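You operate a simulated robot arm through the tools that you are given. There is no shell and no other tool.

You run a simulated robot arm. Do the job below in one go: nothing can be reset, and whatever is moved stays where it is left.

Task
Pack the yellow bin (marked "TO DO") on the plywood table. At the end: the blue valve module is in the yellow bin; the clear white-rimmed water trap from the plywood table stands where the clear dosing cup (marked "DOSE") stood; the clear dosing cup stands where the orange hose connector stood; the black jar is in the yellow bin; the orange hose connector stands on top of the beige orange-striped carton (marked "VALVES"); whatever was shut is shut again. Leave all else as you found it, and nothing knocked over. Set down upright: blue valve module.
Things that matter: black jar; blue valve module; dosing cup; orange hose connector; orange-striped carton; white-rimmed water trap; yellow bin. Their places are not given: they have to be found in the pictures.

The check looks at the end state, three seconds after you hand in, the way a careful person would. Anything else that was tipped, shoved, dropped, spilled or broken makes it a failure.

Robot
A 7-joint arm with a two-finger parallel gripper, fixed in place. Base frame: the origin is on the floor under the middle of its stand, x ahead of it, y to its left, z up; the work surface is at about z = 0.8. Lengths are in m, angles in rad, forces in N, time in s.
With the tool pointing down near the work surface it reaches from about 0.24 to 0.68 m from the base axis. Its first joint turns from -1.152 to 1.152 rad. Payload 2.4 kg.
The tool frame sits at the grasp point between the pads (the TCP): z along the fingers, y along the line on which they close. The tips reach 0.03 m beyond it. The gripper opens to 0.094 m. The fingers are 0.028 m wide and 0.01 m thick; the gripper's body (0.05 by 0.096 m) begins 0.055 m behind the TCP.
Orientation is that of the tool frame in the base frame, as a unit quaternion [x, y, z, w]. With the fingers straight down and closing along the base's y, the tool's x points along the base's -x, its y along +y and its z along -z.

Tools
- The arm moves only by the tool jog_arm. Its argument "deltas" is one flat list of numbers, 7 for each row, row after row: the turn, a rotation vector about the tool's x, y, z in rad, then the shift along the tool's x, y, z in m, then the gripper command, from -1 (fully open) to 1 (shut), values between in proportion. In form: [wx, wy, wz, tx, ty, tz, grip, wx, wy, wz, tx, ty, tz, grip, ...]. A call has 1 to 20 rows; each row shifts and turns the commanded pose from where the row before left it, along the tool's axes as they then stand. Rows are played at 5 a second. More than 0.05 m and 0.15 rad between two rows, or a gripper value outside its range, and nothing of the call is played. Where a pose cannot be reached the arm comes as near as it can. A force on the tool above 40 N (or 10 N above the force at the start of the call, whichever is more), or a blocked arm, ends the call early, and 0.2 s more pass. Each finger travels about 0.153 m/s and halts on what it meets, pressing with about 24 N; the grip force reading is that of the motor and also rises with nothing between the fingers. The clock runs only during rows and for 0.2 s after the last one: add rows that do not move to give the fingers time. The reply holds the time, the measured pose of the TCP, the force on the tool along the base axes, the opening and the grip force, in the units named above and with some noise, with the torque about the TCP (base axes, N m) and any sound that the robot's microphone picked up.
- Cameras (640 x 400 px; columns grow to the right, rows downward): "scene" is fixed at [0.0372, 0.4774, 1.4397]; the picture's right is [-0.75, -0.66, 0.00], its down [-0.40, 0.46, -0.79] and it looks along [0.52, -0.60, -0.61] (base axes); focal length 238 px, centre (320, 200). "wrist" rides on the gripper at [0.076, 0.014, -0.103] in the tool frame; the picture's right is [-0.18, 0.98, 0.00], its down [-0.75, -0.14, -0.64] and it looks along [-0.63, -0.12, 0.77] (tool axes); focal length 243 px, centre (320, 200).
- get_image(camera): a new picture of that camera. No time passes.
- measure_at(camera, pixels): for up to 12 pixels [column, row] of the newest picture of that camera ("zoom" is the newest enlarged one), the place [x, y, z] in the base frame of the surface seen there, good to about 0.002 m. No time passes.
- inspect(camera, box): a new picture of the part [left, top, right, bottom] of that camera's present view, enlarged. No time passes.
- job_done(): hands the job in; it is judged then, once.

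Unless the task says otherwise, let go and move clear before handing in.

The tools are called after "Emit:" as a command line: name --argument value ..., lists and objects as JSON in quotes. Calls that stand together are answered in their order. jog_arm: Moves the arm, as the interface text tells. Its arguments: {"type":"object","properties":{"deltas":{"type":"array","items":{"type":"number"}}},"required":["deltas"]} The other tools are called the same way: get_image (camera) takes a picture; measure_at (camera, pixels) gives the place of the surface under pixels of a picture; inspect (camera, box) takes an enlarged picture of a part of a camera's view; job_done () hands the job in.

At the start:

```text
time: 0.0
tcp_pos: [0.3292, 0.0486, 1.2441]
ee_rot: [-0.001, 1.0, -0.001, 0.0]
ft_force: [0.3, -0.3, 0.0]
torque: [-0.03, 0.03, -0.03]
grip_width: 0.0939
finger_force: 0.1
```

scene: 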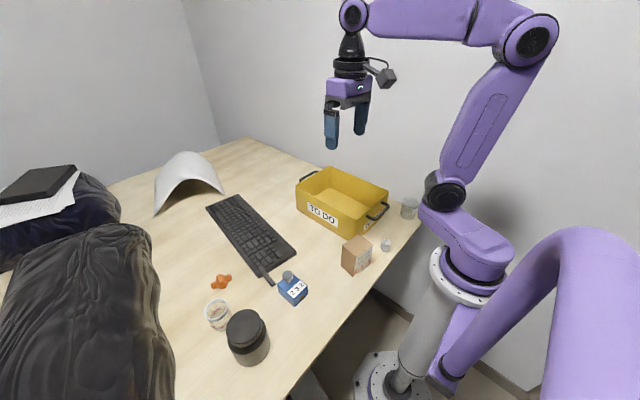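
wrist: 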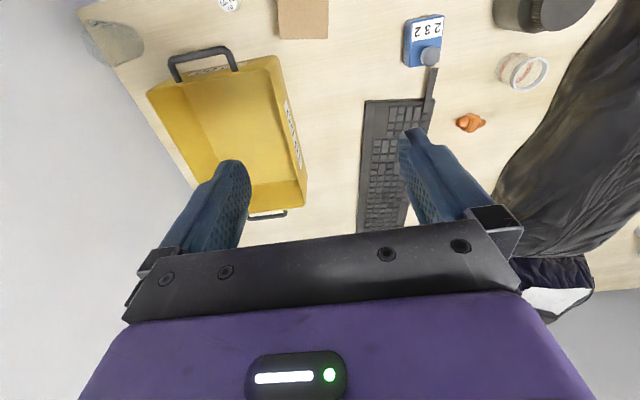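

The scene picture shows the yellow bin near (342,200), a carton near (356,254), a small cup near (386,244), a clear cup near (409,207), the blue module at (292,288), the black jar at (247,337), a clear white-rimmed item at (217,312) and an orange thing at (221,282). I'll enlarge these areas before moving.

Emit:
inspect --camera "scene" --box '[280, 150, 440, 250]'

Emit:
inspect --camera "scene" --box '[180, 260, 340, 360]'

Emit:
inspect --camera "scene" --box '[320, 190, 440, 290]'

Emit:
inspect --camera "scene" --box '[0, 130, 240, 280]'

Emit:
inspect --camera "wrist" --box '[60, 0, 380, 200]'

Emit:
inspect --camera "wrist" --box '[380, 0, 640, 160]'

```text
4.00 times, centred on (360, 200) of scene
```

zoom: 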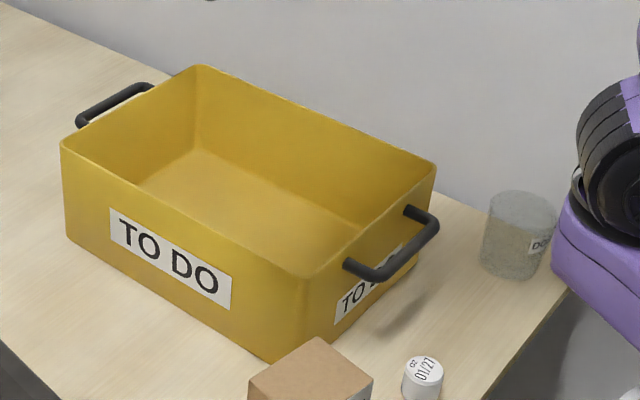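

```text
4.00 times, centred on (260, 310) of scene
```

zoom: 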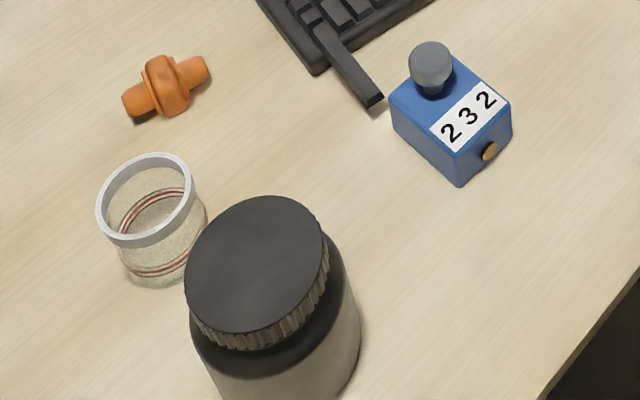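

```text
4.00 times, centred on (380, 240) of scene
```

zoom: 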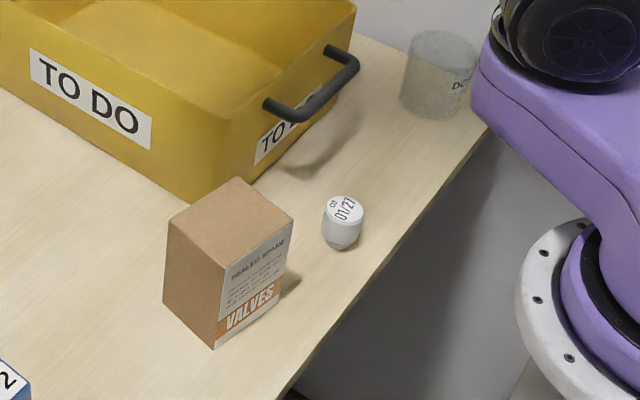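

```text
2.67 times, centred on (120, 205) of scene
```

zoom: 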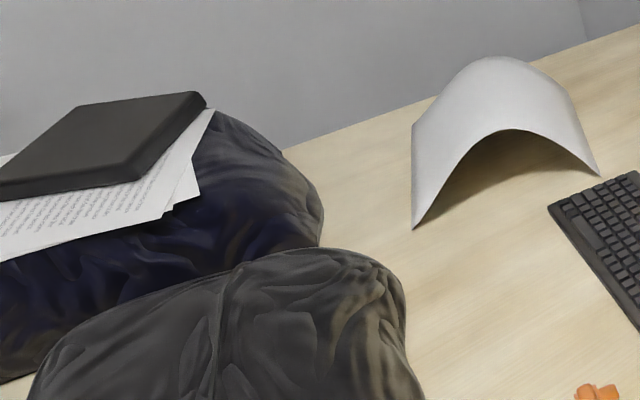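

```text
2.00 times, centred on (220, 100) of wrist
```

zoom: 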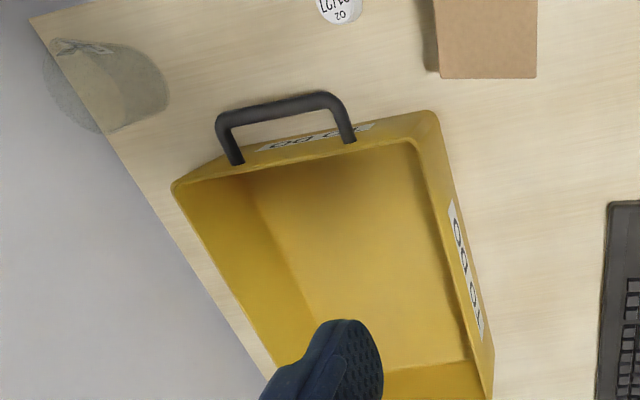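

```text
2.46 times, centred on (510, 80) of wrist
```

zoom: 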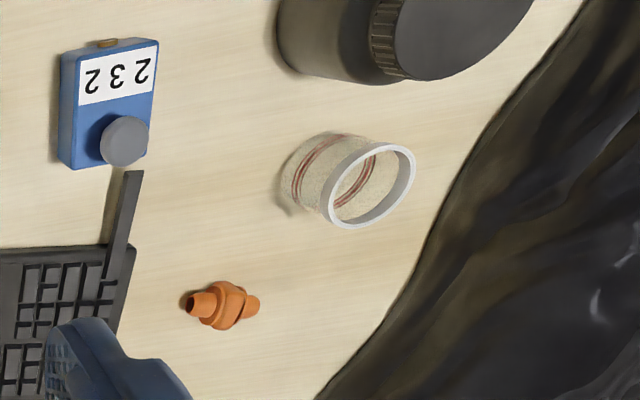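

The zooms confirm the cup marked "DO.." at scene (409,207), the white-rimmed trap at (217,312), the orange connector lying at (221,282), and the carton marked VALVES at (356,254). Next I'll measure points on all of them.

Emit:
get_image --camera "scene"

Emit:
measure_at --camera "scene" --pixels '[[221, 281], [213, 285], [229, 277], [217, 321], [217, 302], [246, 328], [288, 275], [290, 284], [356, 247], [386, 241], [410, 201], [400, 207]]'

Emit:
measure_at --camera "scene" --pixels '[[330, 167], [296, 187], [388, 186], [355, 219], [340, 195], [320, 190], [360, 210], [372, 219], [299, 180], [405, 245], [349, 235], [265, 280]]'

Emit:
get_image --camera "wrist"

Emit:
measure_at --camera "wrist" --pixels '[[470, 122], [461, 124], [483, 124], [522, 72], [303, 15], [280, 36], [327, 37], [230, 3], [112, 40], [419, 40], [431, 57], [424, 90]]'

```text
taken
```

scene: 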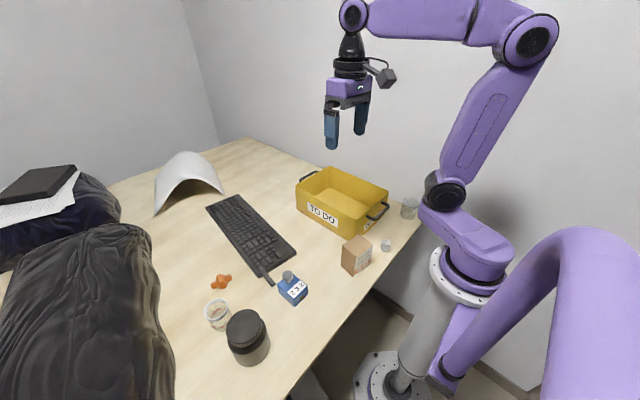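

```text
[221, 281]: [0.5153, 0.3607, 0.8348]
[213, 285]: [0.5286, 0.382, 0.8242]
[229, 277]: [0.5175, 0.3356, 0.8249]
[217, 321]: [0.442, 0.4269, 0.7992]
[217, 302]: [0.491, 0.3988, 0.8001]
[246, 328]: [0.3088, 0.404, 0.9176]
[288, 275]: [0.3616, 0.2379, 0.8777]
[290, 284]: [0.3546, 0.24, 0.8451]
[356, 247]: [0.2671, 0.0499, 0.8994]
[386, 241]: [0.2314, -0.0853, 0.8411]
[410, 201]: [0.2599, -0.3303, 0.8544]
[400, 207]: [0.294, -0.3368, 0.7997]
```

```text
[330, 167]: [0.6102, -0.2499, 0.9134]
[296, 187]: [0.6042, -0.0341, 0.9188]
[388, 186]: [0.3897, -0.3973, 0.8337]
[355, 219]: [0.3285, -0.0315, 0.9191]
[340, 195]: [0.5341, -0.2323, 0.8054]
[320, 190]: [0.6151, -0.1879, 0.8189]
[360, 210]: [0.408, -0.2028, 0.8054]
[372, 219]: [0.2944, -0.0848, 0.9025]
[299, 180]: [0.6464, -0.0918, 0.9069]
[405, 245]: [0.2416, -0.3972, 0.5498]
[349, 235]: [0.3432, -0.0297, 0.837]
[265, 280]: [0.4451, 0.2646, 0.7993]
```

```text
taken
```

wrist: 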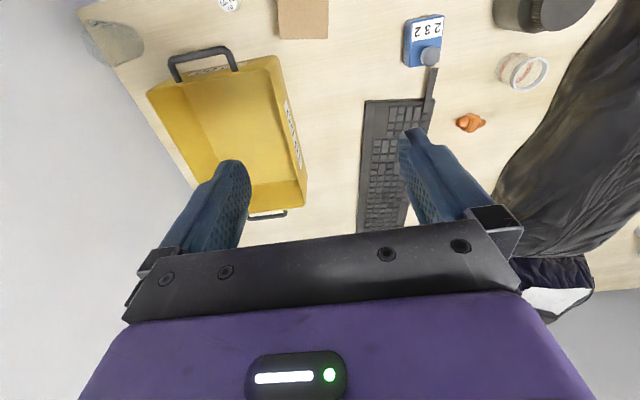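

```text
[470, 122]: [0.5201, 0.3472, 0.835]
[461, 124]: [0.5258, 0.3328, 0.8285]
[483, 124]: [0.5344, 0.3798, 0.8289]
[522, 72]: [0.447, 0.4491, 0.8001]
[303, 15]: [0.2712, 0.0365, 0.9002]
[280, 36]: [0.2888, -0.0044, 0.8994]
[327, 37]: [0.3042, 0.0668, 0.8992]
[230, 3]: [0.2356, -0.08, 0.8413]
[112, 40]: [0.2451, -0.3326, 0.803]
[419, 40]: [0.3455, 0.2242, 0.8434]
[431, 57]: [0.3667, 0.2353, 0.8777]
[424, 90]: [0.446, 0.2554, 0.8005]
```

The measurements put the bin rim at about z 0.919, the carton top at 0.899 and the table at 0.80. I'll zoom on each object for accurate edges, starting with the jar and the trap.

Emit:
inspect --camera "scene" --box '[195, 270, 275, 370]'

Emit:
measure_at --camera "zoom" --pixels '[[320, 200], [100, 100], [200, 50], [400, 300]]'

```text
4.00 times, centred on (235, 320) of scene
```

zoom: 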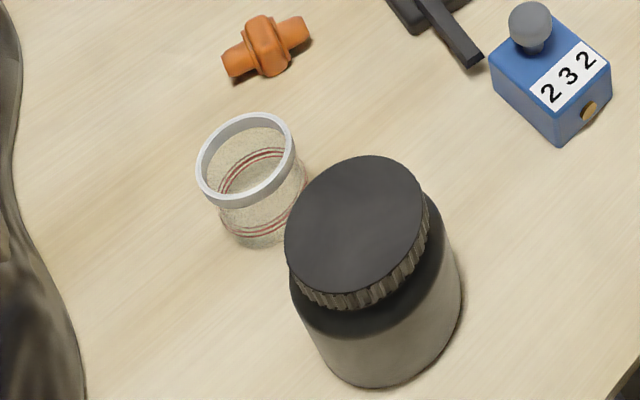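

```text
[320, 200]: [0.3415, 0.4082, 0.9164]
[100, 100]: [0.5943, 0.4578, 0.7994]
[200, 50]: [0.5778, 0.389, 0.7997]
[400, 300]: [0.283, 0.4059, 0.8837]
```

The zoom shows the jar lid (centre about (357,225)), trap rim (about (246,158)), connector (about (266,45)) and module clearly. I'll measure the edges of the jar and the trap.

Emit:
measure_at --camera "zoom" --pixels '[[290, 235], [424, 205], [372, 160], [340, 288], [357, 225], [298, 290], [457, 270], [455, 305], [380, 384], [330, 345], [400, 350], [310, 310]]'

Emit:
measure_at --camera "zoom" --pixels '[[200, 168], [290, 140], [262, 117], [238, 203], [205, 190], [290, 165], [248, 115], [225, 195], [260, 245], [235, 230], [300, 190], [270, 195]]'

Emit:
measure_at --camera "zoom" --pixels '[[226, 60], [238, 62], [250, 50], [266, 40], [285, 35], [300, 28], [306, 30], [265, 70], [255, 25], [240, 76], [300, 45], [270, 55]]'

Emit:
measure_at --camera "zoom" --pixels '[[494, 67], [556, 112], [607, 65], [550, 22], [530, 18], [512, 20], [548, 20], [530, 45], [560, 142], [606, 92], [495, 85], [590, 108]]'

```text
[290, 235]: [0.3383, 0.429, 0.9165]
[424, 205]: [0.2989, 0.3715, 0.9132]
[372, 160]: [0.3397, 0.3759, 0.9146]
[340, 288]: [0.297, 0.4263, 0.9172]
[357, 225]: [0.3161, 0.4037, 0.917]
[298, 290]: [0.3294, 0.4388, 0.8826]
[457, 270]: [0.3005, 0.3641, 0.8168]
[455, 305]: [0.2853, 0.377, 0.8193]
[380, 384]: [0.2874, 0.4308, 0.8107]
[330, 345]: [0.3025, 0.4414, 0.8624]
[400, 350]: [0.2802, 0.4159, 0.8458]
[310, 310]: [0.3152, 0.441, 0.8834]
```

```text
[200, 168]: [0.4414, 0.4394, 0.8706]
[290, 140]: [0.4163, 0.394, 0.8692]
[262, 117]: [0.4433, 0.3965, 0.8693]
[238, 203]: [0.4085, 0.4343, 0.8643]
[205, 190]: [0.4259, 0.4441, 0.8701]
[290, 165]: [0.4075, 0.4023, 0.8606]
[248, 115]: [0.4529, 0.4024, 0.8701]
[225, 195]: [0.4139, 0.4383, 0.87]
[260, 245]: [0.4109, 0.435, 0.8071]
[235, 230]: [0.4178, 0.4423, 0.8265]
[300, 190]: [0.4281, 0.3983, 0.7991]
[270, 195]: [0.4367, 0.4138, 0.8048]
```

```text
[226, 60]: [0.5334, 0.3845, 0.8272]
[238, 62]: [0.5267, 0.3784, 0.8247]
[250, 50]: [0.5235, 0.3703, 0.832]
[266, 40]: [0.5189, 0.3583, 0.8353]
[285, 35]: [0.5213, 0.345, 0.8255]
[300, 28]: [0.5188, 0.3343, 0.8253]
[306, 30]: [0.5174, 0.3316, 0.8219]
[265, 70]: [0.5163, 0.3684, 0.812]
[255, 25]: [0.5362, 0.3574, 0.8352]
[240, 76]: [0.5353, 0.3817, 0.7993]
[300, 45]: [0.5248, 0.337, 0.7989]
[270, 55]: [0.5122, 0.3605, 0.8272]
```

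```text
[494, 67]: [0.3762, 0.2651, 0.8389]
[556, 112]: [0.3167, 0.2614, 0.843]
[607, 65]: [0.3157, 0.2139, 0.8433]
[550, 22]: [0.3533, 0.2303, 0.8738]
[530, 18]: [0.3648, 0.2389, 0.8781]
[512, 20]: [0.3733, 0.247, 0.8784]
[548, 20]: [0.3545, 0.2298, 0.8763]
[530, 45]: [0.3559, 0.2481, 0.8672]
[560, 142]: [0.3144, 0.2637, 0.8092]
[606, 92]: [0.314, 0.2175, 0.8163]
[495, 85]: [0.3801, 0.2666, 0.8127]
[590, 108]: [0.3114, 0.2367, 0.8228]
```

The jar reads as centred near (0.318, 0.401) with a body about 0.084 wide, the trap near (0.430, 0.418) with a rim about 0.053 wide, and the module top is at z 0.843. I'll now zoom on the bin, the dosing cup and the carton.

Emit:
inspect --camera "scene" --box '[370, 180, 450, 230]'

Emit:
measure_at --camera "zoom" --pixels '[[245, 160], [315, 145], [380, 160], [310, 185], [250, 200], [250, 260], [300, 280], [360, 270], [380, 200], [330, 240], [350, 195], [315, 160]]'

```text
8.00 times, centred on (410, 205) of scene
```

zoom: 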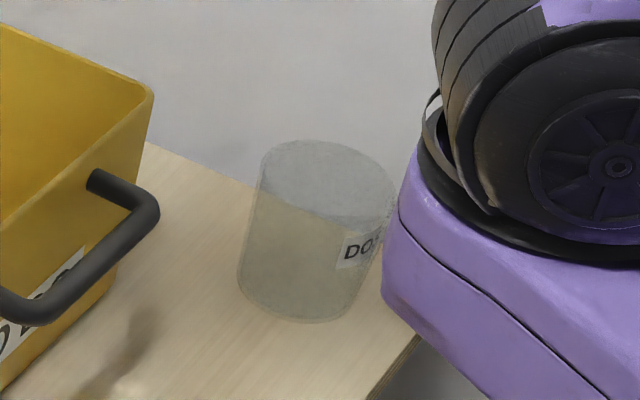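

```text
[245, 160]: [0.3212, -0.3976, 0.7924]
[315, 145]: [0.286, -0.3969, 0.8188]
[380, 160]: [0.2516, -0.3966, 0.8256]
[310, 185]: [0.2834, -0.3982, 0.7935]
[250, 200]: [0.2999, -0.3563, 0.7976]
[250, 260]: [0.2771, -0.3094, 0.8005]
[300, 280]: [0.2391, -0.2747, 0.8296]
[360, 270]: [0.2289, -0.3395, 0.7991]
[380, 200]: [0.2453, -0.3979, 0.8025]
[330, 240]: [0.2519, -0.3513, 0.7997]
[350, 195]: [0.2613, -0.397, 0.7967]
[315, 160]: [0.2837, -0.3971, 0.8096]
```

The dosing cup is see-through, so most pixels measured the table behind it. I'll take it from a closer wrist view later. For now I'll measure the bin corners, the carton and the edge of the dark jacket.

Emit:
measure_at --camera "zoom" --pixels '[[360, 248], [348, 250], [372, 245], [150, 95], [148, 90], [150, 205], [20, 310], [95, 180], [130, 290]]'

Emit:
inspect --camera "scene" --box '[280, 150, 440, 250]'

Emit:
measure_at --camera "zoom" --pixels '[[197, 68], [64, 142], [288, 276], [434, 166], [196, 150], [140, 185], [290, 270], [360, 222], [250, 200], [300, 120], [80, 120], [430, 220]]'

Emit:
inspect --camera "scene" --box '[330, 220, 410, 290]'

Emit:
measure_at --camera "zoom" --pixels '[[320, 200], [200, 150], [400, 100], [300, 300], [450, 200], [150, 300]]'

```text
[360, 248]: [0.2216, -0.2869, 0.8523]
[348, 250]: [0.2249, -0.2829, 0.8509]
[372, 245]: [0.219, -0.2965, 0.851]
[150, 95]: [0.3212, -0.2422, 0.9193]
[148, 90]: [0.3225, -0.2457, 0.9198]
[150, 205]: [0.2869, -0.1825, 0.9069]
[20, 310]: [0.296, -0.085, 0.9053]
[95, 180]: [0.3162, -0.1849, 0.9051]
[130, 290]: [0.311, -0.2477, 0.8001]
```

```text
4.00 times, centred on (360, 200) of scene
```

zoom: 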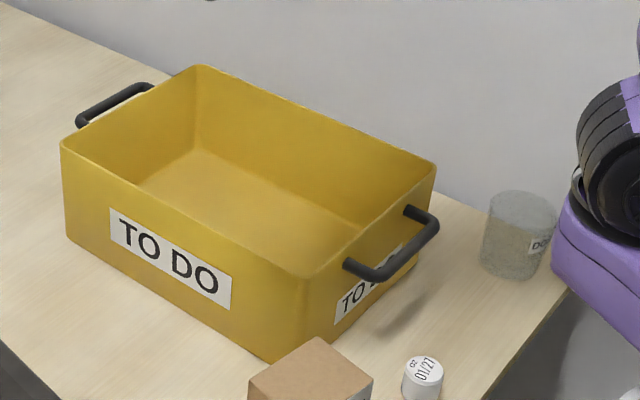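

```text
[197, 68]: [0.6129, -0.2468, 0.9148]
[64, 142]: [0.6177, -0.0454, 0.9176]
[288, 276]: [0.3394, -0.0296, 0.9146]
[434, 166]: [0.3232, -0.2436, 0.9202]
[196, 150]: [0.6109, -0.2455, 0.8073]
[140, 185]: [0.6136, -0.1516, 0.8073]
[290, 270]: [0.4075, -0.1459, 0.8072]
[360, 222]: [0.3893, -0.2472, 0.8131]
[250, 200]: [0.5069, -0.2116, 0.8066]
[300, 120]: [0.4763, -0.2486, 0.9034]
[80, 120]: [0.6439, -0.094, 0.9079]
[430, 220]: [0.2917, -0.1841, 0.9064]
```

```text
5.71 times, centred on (370, 255) of scene
```

zoom: 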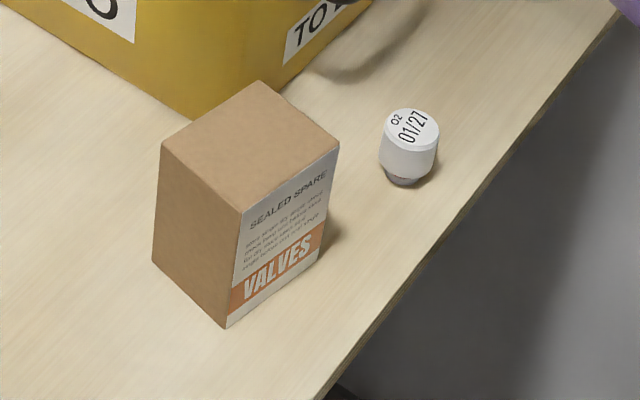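

```text
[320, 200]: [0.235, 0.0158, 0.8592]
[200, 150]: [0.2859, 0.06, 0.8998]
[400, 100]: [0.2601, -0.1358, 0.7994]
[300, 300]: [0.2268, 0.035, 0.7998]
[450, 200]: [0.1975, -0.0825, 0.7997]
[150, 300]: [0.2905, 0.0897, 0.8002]
```

The label on the dosing cup was hit at (0.2216, -0.2869, 0.852), and the bin rim spans about x 0.32–0.62 and y -0.03 to -0.245. I'll measure the carton top corners (zoom (260,82), (163,147), (242,210), (338,145)) and the jacket edge.

Emit:
measure_at --camera "zoom" --pixels '[[260, 85], [167, 147], [242, 206], [334, 145], [250, 145], [228, 324], [154, 258], [410, 120], [383, 135], [437, 135], [408, 180], [195, 115]]'

Emit:
measure_at --camera "scene" --pixels '[[150, 250], [155, 280], [160, 310], [170, 340], [174, 370], [140, 235], [180, 350], [165, 300], [265, 272], [272, 284], [255, 265], [293, 250]]'

```text
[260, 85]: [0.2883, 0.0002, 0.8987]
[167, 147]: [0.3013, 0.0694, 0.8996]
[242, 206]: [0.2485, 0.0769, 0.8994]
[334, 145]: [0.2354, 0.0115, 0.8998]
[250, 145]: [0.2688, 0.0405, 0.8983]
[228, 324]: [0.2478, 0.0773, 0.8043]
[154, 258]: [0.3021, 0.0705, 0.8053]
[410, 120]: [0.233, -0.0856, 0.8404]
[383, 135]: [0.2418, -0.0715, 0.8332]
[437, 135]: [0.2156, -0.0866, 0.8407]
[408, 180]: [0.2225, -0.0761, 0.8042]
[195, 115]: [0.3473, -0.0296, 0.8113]
```

```text
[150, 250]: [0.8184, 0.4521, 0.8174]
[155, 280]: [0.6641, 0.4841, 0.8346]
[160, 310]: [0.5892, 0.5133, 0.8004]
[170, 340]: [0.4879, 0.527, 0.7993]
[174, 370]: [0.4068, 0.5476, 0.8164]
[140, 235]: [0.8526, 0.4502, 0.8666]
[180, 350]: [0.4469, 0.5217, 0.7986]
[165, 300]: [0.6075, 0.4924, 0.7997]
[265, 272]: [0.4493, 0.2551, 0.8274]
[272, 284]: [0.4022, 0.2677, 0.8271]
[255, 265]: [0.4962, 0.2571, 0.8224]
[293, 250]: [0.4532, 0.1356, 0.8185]
```

The carton top is about 0.053 × 0.070, centred near (0.268, 0.040), and the jacket edge stays beyond y 0.48 near the items. I'll zoom on the dosing cup in the wrist view, near (112,40).

Emit:
inspect --camera "wrist" --box '[72, 10, 152, 60]'

Emit:
measure_at --camera "zoom" --pixels '[[100, 200], [200, 120], [300, 300], [400, 200], [450, 300], [300, 150], [180, 110], [250, 230], [500, 150], [560, 260]]'

```text
8.00 times, centred on (112, 35) of wrist
```

zoom: 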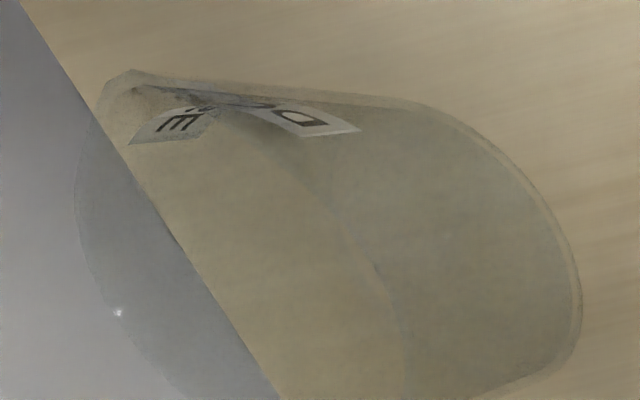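

```text
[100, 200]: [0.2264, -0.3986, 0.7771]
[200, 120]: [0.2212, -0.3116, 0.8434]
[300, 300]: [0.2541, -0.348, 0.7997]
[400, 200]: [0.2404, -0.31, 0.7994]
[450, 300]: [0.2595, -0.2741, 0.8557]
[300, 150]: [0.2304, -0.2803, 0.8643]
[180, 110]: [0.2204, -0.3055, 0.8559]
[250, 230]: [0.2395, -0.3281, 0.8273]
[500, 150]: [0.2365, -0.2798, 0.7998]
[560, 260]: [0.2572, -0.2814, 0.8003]
```

The label and wall points suggest the cup is about 0.07 wide, centred near (0.253, -0.306). I'll move up close over that side with the tool turned, so the wrist camera gets a better view of it and of the bin.

Emit:
jog_arm --deltas '[0, 0, 0, 0.0158, -0.0268, 0.0288, -1, 0, 0, 0, 0.0158, -0.0268, 0.0288, -1, 0, 0, 0, 0.0158, -0.0268, 0.0288, -1, 0, 0, 0, 0.0158, -0.0268, 0.0288, -1, 0, 0, 0, 0.0158, -0.0268, 0.0288, -1, 0, 0, 0.14, 0, 0, 0, -1, 0, 0, 0.14, 0, 0, 0, -1, 0, 0, 0.14, 0, 0, 0, -1, 0, 0, 0.14, 0, 0, 0, -1, 0, 0, 0.14, 0, 0, 0, -1, 0, 0, 0.14, 0, 0, 0, -1, 0, 0, 0.14, 0, 0, 0, -1, 0, 0, 0.14, 0, 0, 0, -1, 0, 0, 0.14, 0, 0, 0, -1, 0, 0, 0.14, 0, 0, 0, -1, 0, 0, 0.14, 0, 0, 0, -1, 0, 0, 0, 0, 0, 0, -1]'

Emit:
get_image --camera "wrist"

Emit:
get_image --camera "scene"

```text
time: 3.6
tcp_pos: [0.2509, -0.0852, 1.1004]
ee_rot: [0.698, 0.717, 0.001, 0.0]
ft_force: [0.5, 0.1, 0.1]
torque: [-0.04, -0.02, 0.03]
grip_width: 0.0942
finger_force: 0.1
```

```text
taken
```

wrist: 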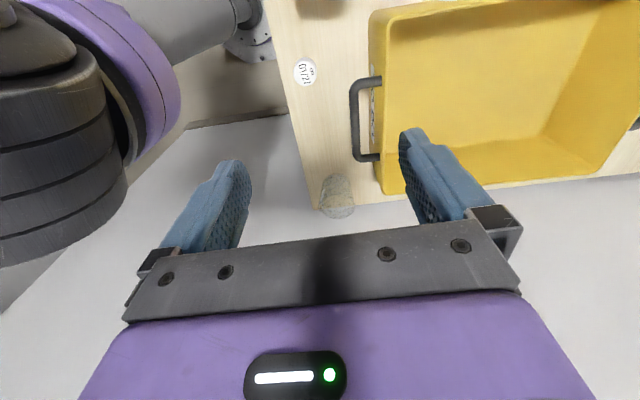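

```text
taken
```

scene: 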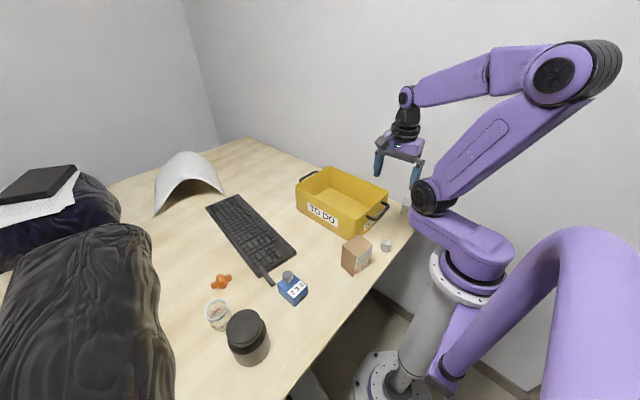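

The view now looks toward the wall, with the dosing cup at wrist (337,197). I'll enlarge it.

Emit:
inspect --camera "wrist" --box '[297, 170, 377, 220]'

Emit:
measure_at --camera "zoom" --pixels '[[200, 60], [230, 50], [280, 60], [350, 60], [410, 60], [180, 330], [320, 380], [460, 330], [320, 250], [190, 200], [450, 200], [320, 310]]'

```text
8.00 times, centred on (337, 195) of wrist
```

zoom: 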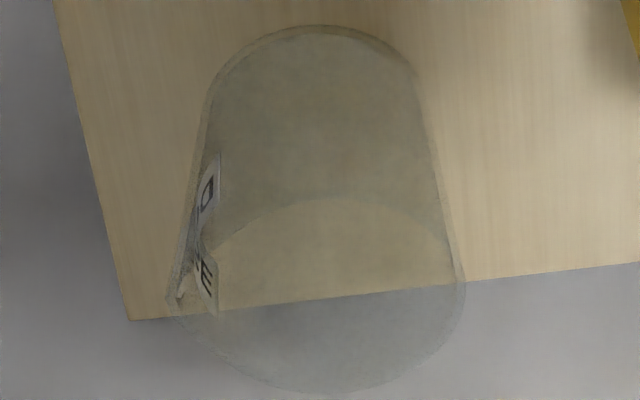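

```text
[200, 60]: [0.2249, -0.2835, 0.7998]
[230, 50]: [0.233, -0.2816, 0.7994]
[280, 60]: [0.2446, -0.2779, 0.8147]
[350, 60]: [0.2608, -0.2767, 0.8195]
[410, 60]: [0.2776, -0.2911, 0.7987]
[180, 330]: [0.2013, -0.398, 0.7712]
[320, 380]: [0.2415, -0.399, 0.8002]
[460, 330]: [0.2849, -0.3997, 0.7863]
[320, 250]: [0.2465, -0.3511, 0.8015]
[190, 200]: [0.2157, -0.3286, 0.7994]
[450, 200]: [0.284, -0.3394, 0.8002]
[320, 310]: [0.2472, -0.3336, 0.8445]
```

The cup's bottom edge nearest the camera is at about y -0.278, so it stands near (0.251, -0.306), with the rim about 0.069 wide at z 0.867 and a slight taper. I'll turn the tool back and move over the blue module for a closer look.

Emit:
jog_arm --deltas '[0, 0, -0.14, 0, 0, 0, -1, 0, 0, -0.14, 0, 0, 0, -1, 0, 0, -0.14, 0, 0, 0, -1, 0, 0, -0.14, 0, 0, 0, -1, 0, 0, -0.14, 0, 0, 0, -1, 0, 0, -0.14, 0, 0, 0, -1, 0, 0, -0.14, 0, 0, 0, -1, 0, 0, -0.14, 0, 0, 0, -1, 0, 0, -0.14, 0, 0, 0, -1, 0, 0, -0.14, 0, 0, 0, -1, 0, 0, -0.14, 0, 0, 0, -1, 0, 0, 0, -0.011875, 0.04056, 0.0125, -1, 0, 0, 0, -0.011875, 0.04056, 0.0125, -1, 0, 0, 0, -0.011875, 0.04056, 0.0125, -1, 0, 0, 0, -0.011875, 0.04056, 0.0125, -1, 0, 0, 0, -0.011875, 0.04056, 0.0125, -1, 0, 0, 0, -0.011875, 0.04056, 0.0125, -1, 0, 0, 0, -0.011875, 0.04056, 0.0125, -1, 0, 0, 0, -0.011875, 0.04056, 0.0125, -1, 0, 0, 0, 0, 0, 0, -1]'

Emit:
get_image --camera "wrist"

Emit:
get_image --camera "scene"

```text
time: 7.8
tcp_pos: [0.3461, 0.2382, 1.001]
ee_rot: [0.0, 1.0, 0.0, 0.0]
ft_force: [0.8, -0.6, -0.5]
torque: [-0.02, 0.02, -0.03]
grip_width: 0.0939
finger_force: 0.0
```

```text
taken
```

wrist: 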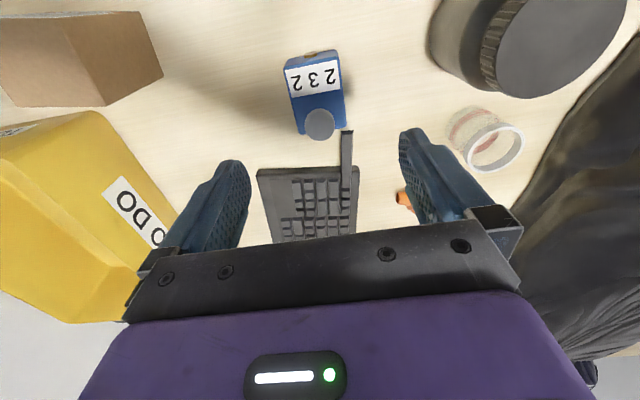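

```text
taken
```

scene: 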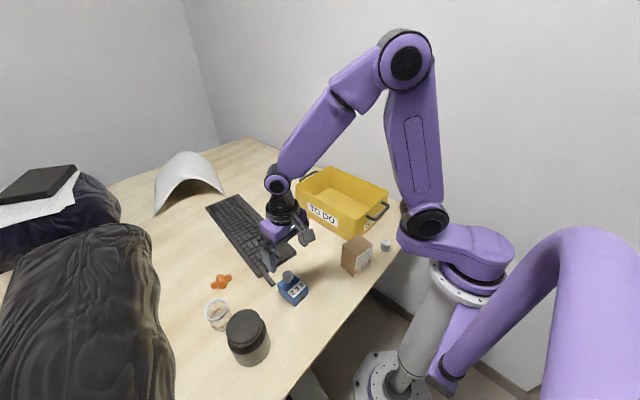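

The arm is above the module, which is at wrist (317,95). I'll zoom on it and on the jar and trap to refine their centres.

Emit:
inspect --camera "wrist" --box '[260, 40, 380, 150]'

Emit:
measure_at --camera "wrist" --pixels '[[286, 68], [338, 60], [345, 108], [297, 132], [320, 125], [285, 70], [310, 52], [349, 140], [440, 70], [510, 30], [470, 150], [515, 150]]'

```text
3.64 times, centred on (320, 95) of wrist
```

zoom: 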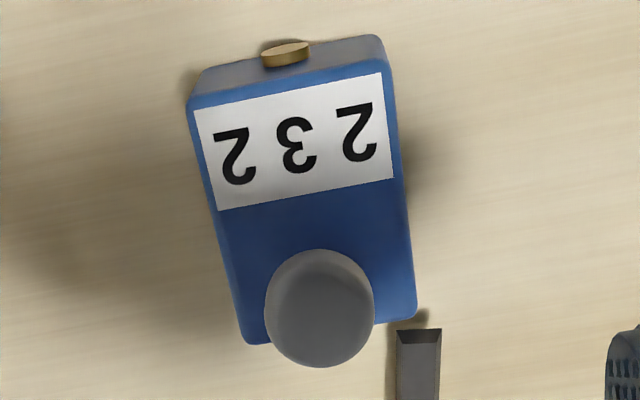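

```text
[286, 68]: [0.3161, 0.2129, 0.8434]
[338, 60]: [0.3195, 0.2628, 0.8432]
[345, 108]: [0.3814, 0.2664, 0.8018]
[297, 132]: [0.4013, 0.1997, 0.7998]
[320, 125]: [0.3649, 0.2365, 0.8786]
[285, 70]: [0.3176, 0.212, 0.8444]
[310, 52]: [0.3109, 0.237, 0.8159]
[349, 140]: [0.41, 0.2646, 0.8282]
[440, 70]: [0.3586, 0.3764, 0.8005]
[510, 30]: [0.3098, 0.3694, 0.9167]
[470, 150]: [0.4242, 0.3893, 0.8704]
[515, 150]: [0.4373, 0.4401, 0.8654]
```

Emit:
measure_at --camera "zoom" --pixels '[[192, 103], [380, 63], [412, 308], [248, 338], [222, 225], [400, 185], [300, 230], [320, 310], [440, 330], [396, 332], [300, 55], [268, 338]]'

Emit:
inspect --camera "wrist" --box '[420, 0, 640, 180]'

Emit:
measure_at --camera "zoom" --pixels '[[20, 100], [60, 205], [180, 130], [230, 200], [300, 255], [270, 60], [400, 130], [120, 160], [130, 380], [290, 370], [210, 340], [200, 460]]'

```text
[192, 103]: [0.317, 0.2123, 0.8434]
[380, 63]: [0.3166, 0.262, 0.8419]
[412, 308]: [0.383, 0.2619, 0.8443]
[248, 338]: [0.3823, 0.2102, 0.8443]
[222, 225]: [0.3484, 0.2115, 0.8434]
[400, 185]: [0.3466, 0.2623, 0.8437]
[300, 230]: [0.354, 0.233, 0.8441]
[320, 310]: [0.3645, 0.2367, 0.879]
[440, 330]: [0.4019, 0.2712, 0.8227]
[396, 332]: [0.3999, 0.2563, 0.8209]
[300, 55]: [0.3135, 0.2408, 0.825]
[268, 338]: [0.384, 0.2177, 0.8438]
```

```text
2.22 times, centred on (530, 90) of wrist
```

zoom: 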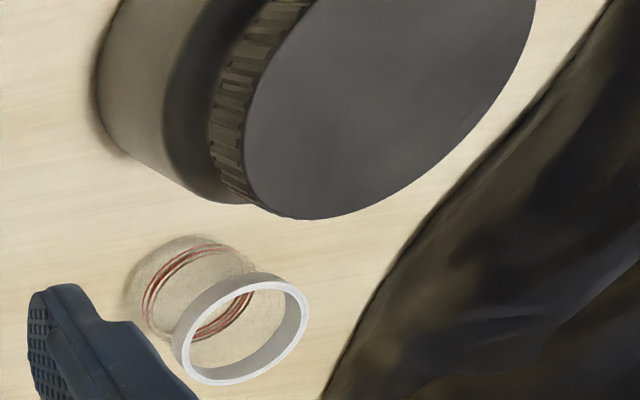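

```text
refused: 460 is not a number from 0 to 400
```

The module is square to the axes: x 0.316–0.383, y 0.211–0.262, top 0.8435, knob top 0.879. I'll lower to z 0.842 around its middle and close along y.

Emit:
jog_arm --deltas '[0, 0, 0, -0.0004, -0.0004, 0.032, -1, 0, 0, 0, -0.0004, -0.0004, 0.032, -1, 0, 0, 0, -0.0004, -0.0004, 0.032, -1, 0, 0, 0, -0.0004, -0.0003, 0.032, -1, 0, 0, 0, -0.0004, -0.0002, 0.02, -1, 0, 0, 0, 0, 0, 0.011, -1, 0, 0, 0, 0, 0, 0, -1]'

Emit:
get_image --camera "wrist"

```text
time: 9.4
tcp_pos: [0.3487, 0.2381, 0.8412]
ee_rot: [0.0, 1.0, 0.0, 0.0]
ft_force: [0.2, 0.6, 0.5]
torque: [0.01, 0.02, -0.01]
grip_width: 0.094
finger_force: 0.0
```

```text
taken
```

wrist: 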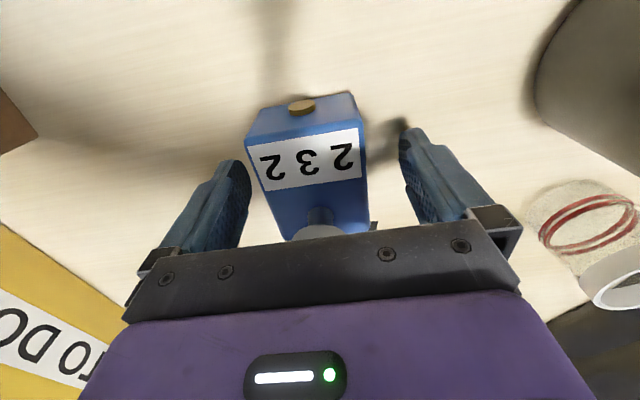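

The module sits between the fingers (wrist (307,180)) with room on both sides. I'll close the gripper now.

Emit:
jog_arm --deltas '[0, 0, 0, 0, 0, 0, 0.2, 0, 0, 0, 0, 0, 0, 1, 0, 0, 0, 0, 0, 0, 1, 0, 0, 0, 0, 0, 0, 1, 0, 0, 0, 0, 0, 0, 1]'

```text
time: 10.6
tcp_pos: [0.3474, 0.2366, 0.8417]
ee_rot: [0.001, 1.0, 0.001, 0.0]
ft_force: [-0.3, -0.2, 0.6]
torque: [-0.03, -0.04, 0.02]
grip_width: 0.0599
finger_force: 24.4
```

The fingers stopped at 0.0599, wider than the 0.0505 I measured for the module body. I'll look before lifting.

Emit:
get_image --camera "wrist"

Emit:
inspect --camera "scene" --box '[240, 230, 340, 320]'

```text
taken
```

wrist: 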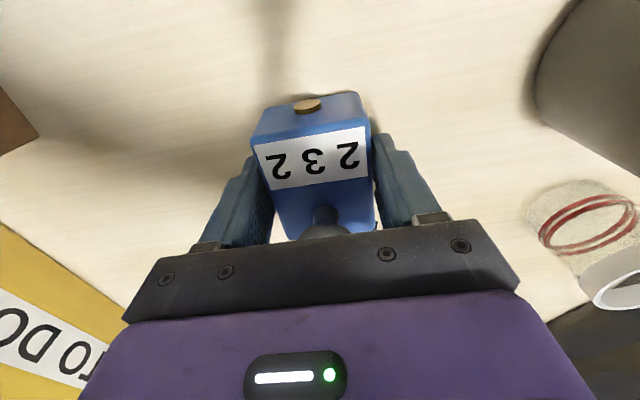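

```text
4.44 times, centred on (290, 275) of scene
```

zoom: 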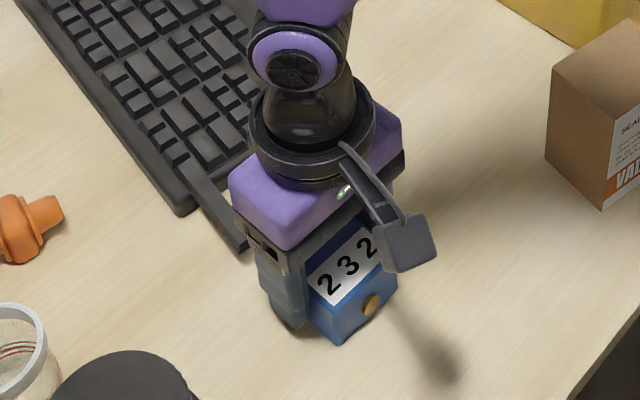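

The module is held squarely between the pads at (307,150). I'll lift it straight up.

Emit:
jog_arm --deltas '[0, 0, 0, 0, 0, -0.01, 1, 0, 0, 0, 0, 0, -0.03, 1, 0, 0, 0, 0, 0, -0.04, 1, 0, 0, 0, 0, 0, -0.04, 1, 0, 0, 0, 0, 0, -0.04, 1, 0, 0, 0, 0, 0, -0.03, 1, 0, 0, 0, 0, 0, 0, 1]'

Emit:
get_image --camera "wrist"

Emit:
get_image --camera "scene"

Emit:
measure_at --camera "wrist" --pixels '[[240, 200], [262, 190], [272, 210], [390, 160], [380, 150], [310, 140], [275, 200], [376, 200], [378, 215], [335, 225]]'

```text
time: 12.2
tcp_pos: [0.3476, 0.238, 1.0325]
ee_rot: [0.0, 1.0, 0.0, 0.0]
ft_force: [0.7, -0.5, -2.5]
torque: [0.0, -0.02, -0.01]
grip_width: 0.0604
finger_force: 24.0
```

```text
taken
```

wrist: 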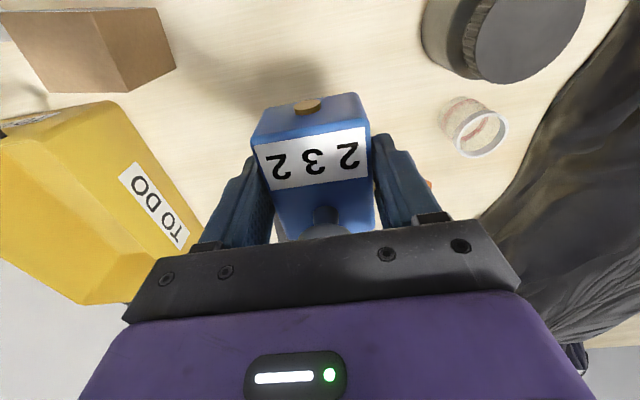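

```text
taken
```

scene: 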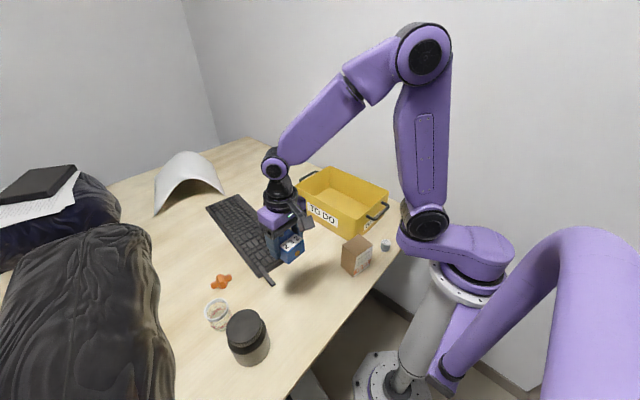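

```text
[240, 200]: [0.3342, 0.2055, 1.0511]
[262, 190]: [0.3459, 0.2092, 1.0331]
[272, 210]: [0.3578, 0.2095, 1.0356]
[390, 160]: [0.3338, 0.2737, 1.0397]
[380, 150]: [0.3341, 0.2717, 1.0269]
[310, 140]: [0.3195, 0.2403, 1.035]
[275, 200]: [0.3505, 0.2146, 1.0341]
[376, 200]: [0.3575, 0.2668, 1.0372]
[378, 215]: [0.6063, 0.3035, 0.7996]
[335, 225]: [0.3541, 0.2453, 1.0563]
```

The module lifted cleanly: force -2.5 N, width 0.060. The visible pads seem a few mm off the module sides, so I'll zoom in to understand the true gap before I handle the wide jar.

Emit:
inspect --camera "wrist" --box '[200, 90, 440, 240]'

Emit:
measure_at --camera "zoom" --pixels '[[135, 60], [455, 50], [150, 200], [130, 250], [200, 280], [185, 330], [460, 130], [475, 200], [465, 300], [480, 300], [175, 270], [190, 250]]'

```text
2.67 times, centred on (320, 165) of wrist
```

zoom: 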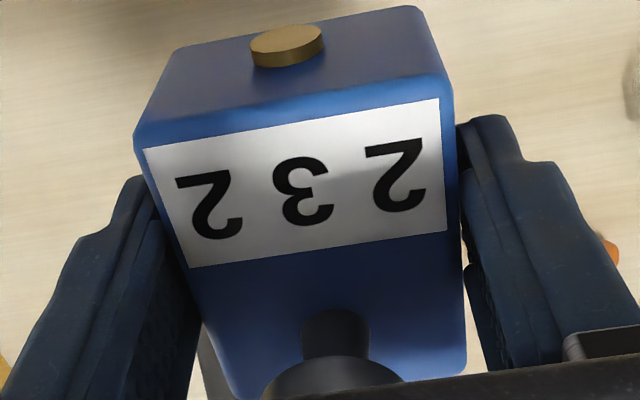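

```text
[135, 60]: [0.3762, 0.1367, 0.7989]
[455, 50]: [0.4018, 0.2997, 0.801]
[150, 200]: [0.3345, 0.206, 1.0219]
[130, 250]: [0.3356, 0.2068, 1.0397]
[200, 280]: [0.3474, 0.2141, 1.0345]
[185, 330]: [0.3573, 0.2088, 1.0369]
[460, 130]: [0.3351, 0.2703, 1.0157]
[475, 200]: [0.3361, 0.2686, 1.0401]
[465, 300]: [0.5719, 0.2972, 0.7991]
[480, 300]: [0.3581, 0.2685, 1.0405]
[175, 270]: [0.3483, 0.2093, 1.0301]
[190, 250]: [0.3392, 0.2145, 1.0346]
```

The visible gap is 4 mm on each side even though the grip is firm, so I'll treat readings as running about 8 mm wide and test that on the smaller items before touching the jar. Now I'll carry the module over the bin.

Emit:
jog_arm --deltas '[0, 0, 0, -0.01027, -0.042, 0, 1, 0, 0, 0, -0.01027, -0.042, 0, 1, 0, 0, 0, -0.01027, -0.042, 0, 1, 0, 0, 0, -0.01027, -0.042, 0, 1, 0, 0, 0, -0.01027, -0.042, 0, 1, 0, 0, 0, -0.01027, -0.042, 0, 1, 0, 0, 0, -0.01027, -0.042, 0, 1, 0, 0, 0, -0.01027, -0.042, 0, 1, 0, 0, 0, -0.01027, -0.042, 0, 1, 0, 0, 0, 0, 0, 0, 1]'

Emit:
get_image --camera "wrist"

Emit:
get_image --camera "scene"

```text
time: 14.4
tcp_pos: [0.441, -0.1398, 1.0327]
ee_rot: [0.0, 1.0, 0.0, 0.001]
ft_force: [-0.1, 0.0, -3.2]
torque: [-0.02, 0.02, 0.02]
grip_width: 0.0602
finger_force: 24.4
```

```text
taken
```

wrist: 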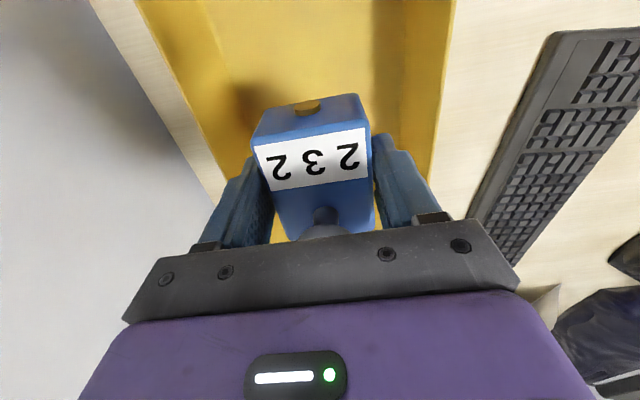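

```text
taken
```

scene: 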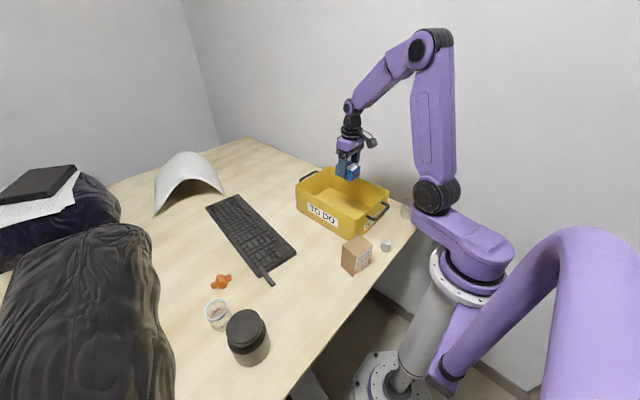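

The module is centred over the bin at (0.441, -0.140). I'll lower it until its base is just above the bin floor (z 0.8065).

Emit:
jog_arm --deltas '[0, 0, 0, 0, 0, 0.04, 1, 0, 0, 0, 0, 0, 0.04, 1, 0, 0, 0, 0, 0, 0.04, 1, 0, 0, 0, 0, 0, 0.035, 1, 0, 0, 0, 0, 0, 0.02, 1, 0, 0, 0, 0, 0, 0.004, 1, 0, 0, 0, 0, 0, 0.003, 1, 0, 0, 0, 0, 0, 0.001, 1, 0, 0, 0, 0, 0, 0, 1]'

```text
time: 16.4
tcp_pos: [0.4411, -0.1409, 0.8484]
ee_rot: [0.0, 1.0, 0.0, -0.001]
ft_force: [0.2, 0.0, -2.6]
torque: [-0.02, 0.01, 0.0]
grip_width: 0.0604
finger_force: 23.8
```

There is no contact yet: the load is still -2.6 N at z 0.8484. I'll go down a millimetre at a time.

Emit:
jog_arm --deltas '[0, 0, 0, 0, 0, 0.001, 1, 0, 0, 0, 0, 0, 0.0005, 1, 0, 0, 0, 0, 0, 0, 1]'

```text
time: 17.2
tcp_pos: [0.4417, -0.1397, 0.8469]
ee_rot: [0.0, 1.0, 0.0, 0.0]
ft_force: [-2.7, 2.0, 8.8]
torque: [0.15, 0.11, 0.0]
grip_width: 0.0603
finger_force: 23.5
```

The base has touched the bin floor (force now +8.8 N). I'll release by opening fully and then rise.

Emit:
jog_arm --deltas '[0, 0, 0, 0, 0, -0.0005, 0.2, 0, 0, 0, 0, 0, 0, -0.4, 0, 0, 0, 0, 0, 0, -0.8, 0, 0, 0, 0, 0, 0, -0.8, 0, 0, 0, 0, 0, -0.03, -0.8, 0, 0, 0, 0, 0, -0.04, -0.8, 0, 0, 0, 0, 0, -0.04, -0.8, 0, 0, 0, 0, 0, -0.04, -0.8, 0, 0, 0, 0, 0, -0.04, -0.8, 0, 0, 0, 0, 0, 0, -0.8]'

Emit:
get_image --camera "wrist"

Emit:
inspect --camera "scene" --box '[280, 150, 440, 250]'

```text
time: 19.4
tcp_pos: [0.4431, -0.1411, 1.0394]
ee_rot: [0.0, 1.0, 0.0, 0.0]
ft_force: [0.1, -0.2, 0.6]
torque: [0.04, -0.01, -0.03]
grip_width: 0.0847
finger_force: 0.1
```

```text
taken
```

wrist: 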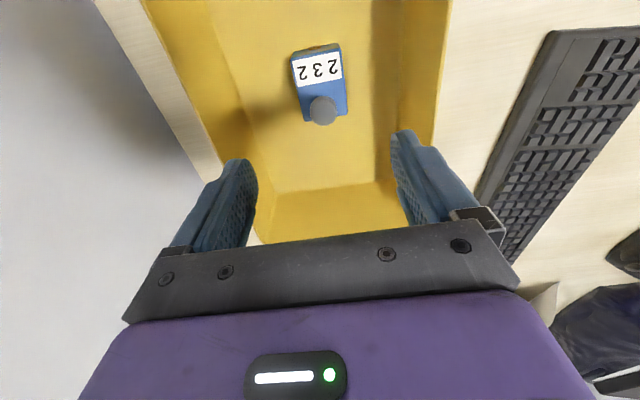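

```text
4.00 times, centred on (360, 200) of scene
```

zoom: 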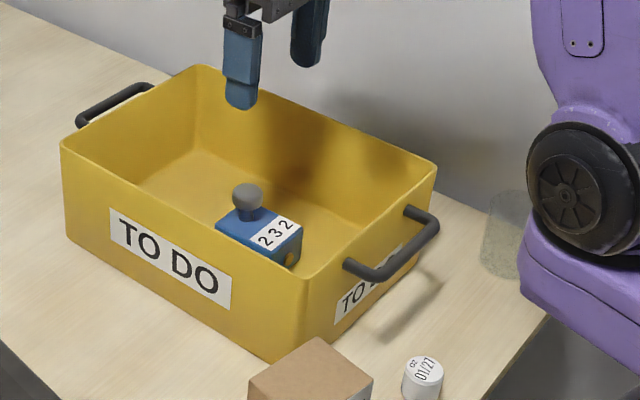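

The module stands upright in the bin (wrist (318,85)). I'll measure its spot and the free floor for the jar, then go to the orange connector.

Emit:
measure_at --camera "wrist" --pixels '[[290, 60], [338, 45], [347, 115], [303, 122], [322, 108], [300, 150], [360, 170], [280, 185], [380, 180], [400, 60], [240, 60], [330, 200]]'

```text
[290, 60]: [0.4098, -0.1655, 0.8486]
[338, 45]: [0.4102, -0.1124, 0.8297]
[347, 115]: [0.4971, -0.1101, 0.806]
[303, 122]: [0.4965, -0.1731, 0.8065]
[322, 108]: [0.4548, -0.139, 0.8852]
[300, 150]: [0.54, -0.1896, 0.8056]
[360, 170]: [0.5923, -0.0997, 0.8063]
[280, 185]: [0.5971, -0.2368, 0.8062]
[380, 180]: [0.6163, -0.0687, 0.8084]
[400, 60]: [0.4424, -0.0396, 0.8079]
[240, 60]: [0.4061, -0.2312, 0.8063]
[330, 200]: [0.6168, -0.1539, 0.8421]
```

The module covers x 0.41–0.476 and the bin floor is free to x 0.61, so the jar fits near (0.545, -0.14). I'll move over the orange connector and turn the tool so it can close across the collar.

Emit:
jog_arm --deltas '[0, 0, 0, -0.007, 0.0455, 0, -0.8, 0, 0, 0, -0.007, 0.0455, 0, -0.8, 0, 0, 0, -0.007, 0.0455, 0, -0.8, 0, 0, 0, -0.007, 0.0455, 0, -0.8, 0, 0, 0, -0.007, 0.0455, 0, -0.8, 0, 0, 0, -0.007, 0.0455, 0, -0.8, 0, 0, 0, -0.007, 0.0455, 0, -0.8, 0, 0, 0, -0.007, 0.0455, 0, -0.8, 0, 0, 0, -0.007, 0.0455, 0, -0.8, 0, 0, 0, -0.007, 0.0455, 0, -0.8, 0, 0, 0, -0.007, 0.0455, 0, -0.8, 0, 0, -0.1416, 0, 0, 0, -0.8, 0, 0, -0.1416, 0, 0, 0, -0.8, 0, 0, -0.1416, 0, 0, 0, -0.8, 0, 0, -0.1416, 0, 0, 0, -0.8, 0, 0, -0.1416, 0, 0, 0, -0.8, 0, 0, -0.1416, 0, 0, 0, -0.8, 0, 0, -0.1416, 0, 0, 0, -0.8, 0, 0, -0.1416, 0, 0, 0, -0.8, 0, 0, -0.1416, 0, 0, 0, -0.8]'

Emit:
get_image --camera "wrist"

Emit:
get_image --camera "scene"

```text
time: 23.6
tcp_pos: [0.518, 0.3598, 1.0364]
ee_rot: [-0.595, 0.804, 0.0, 0.0]
ft_force: [0.0, -0.9, 0.1]
torque: [-0.03, 0.01, 0.01]
grip_width: 0.0846
finger_force: 0.1
```

```text
taken
```

wrist: 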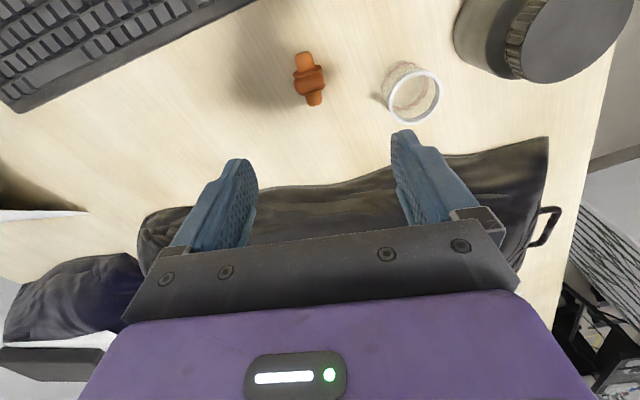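

```text
taken
```

scene: 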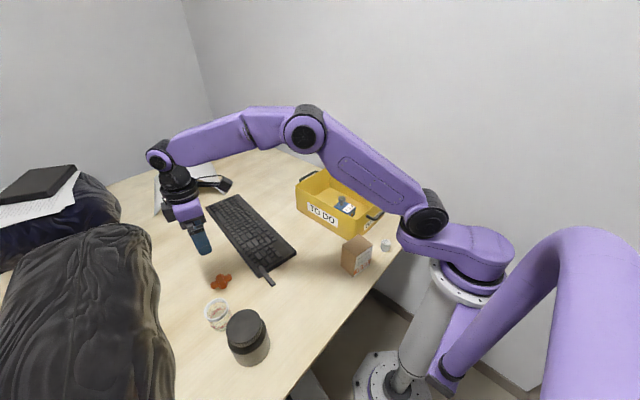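

The connector is at wrist (308,78), almost in line with the view. I'll zoom to get its ends and collar.

Emit:
inspect --camera "wrist" --box '[268, 40, 348, 115]'

Emit:
measure_at --camera "zoom" --pixels '[[320, 200], [320, 100], [330, 300], [250, 200], [400, 200]]'

```text
5.33 times, centred on (308, 78) of wrist
```

zoom: 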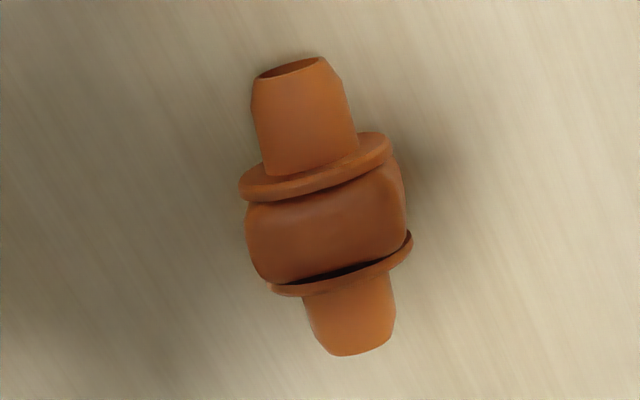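

```text
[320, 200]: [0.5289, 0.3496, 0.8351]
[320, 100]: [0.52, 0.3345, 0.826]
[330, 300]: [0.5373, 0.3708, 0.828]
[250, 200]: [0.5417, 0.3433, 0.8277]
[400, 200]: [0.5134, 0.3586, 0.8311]
```

The collar has flat faces, so it rests stably on a side. I'll measure its outline points.

Emit:
measure_at --camera "zoom" --pixels '[[300, 80], [360, 345], [255, 240], [395, 200], [325, 225], [285, 225], [365, 215], [310, 185], [340, 265], [243, 190], [408, 245], [350, 310]]'

```text
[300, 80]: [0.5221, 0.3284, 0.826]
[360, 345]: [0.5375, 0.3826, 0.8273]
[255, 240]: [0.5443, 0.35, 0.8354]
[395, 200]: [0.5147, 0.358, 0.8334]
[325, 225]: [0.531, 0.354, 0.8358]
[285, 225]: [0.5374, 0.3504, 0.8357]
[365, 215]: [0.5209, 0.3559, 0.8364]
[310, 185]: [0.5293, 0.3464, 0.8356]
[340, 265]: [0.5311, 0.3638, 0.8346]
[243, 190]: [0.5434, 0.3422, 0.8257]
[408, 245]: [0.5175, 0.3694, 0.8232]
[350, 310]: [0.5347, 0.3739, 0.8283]
```

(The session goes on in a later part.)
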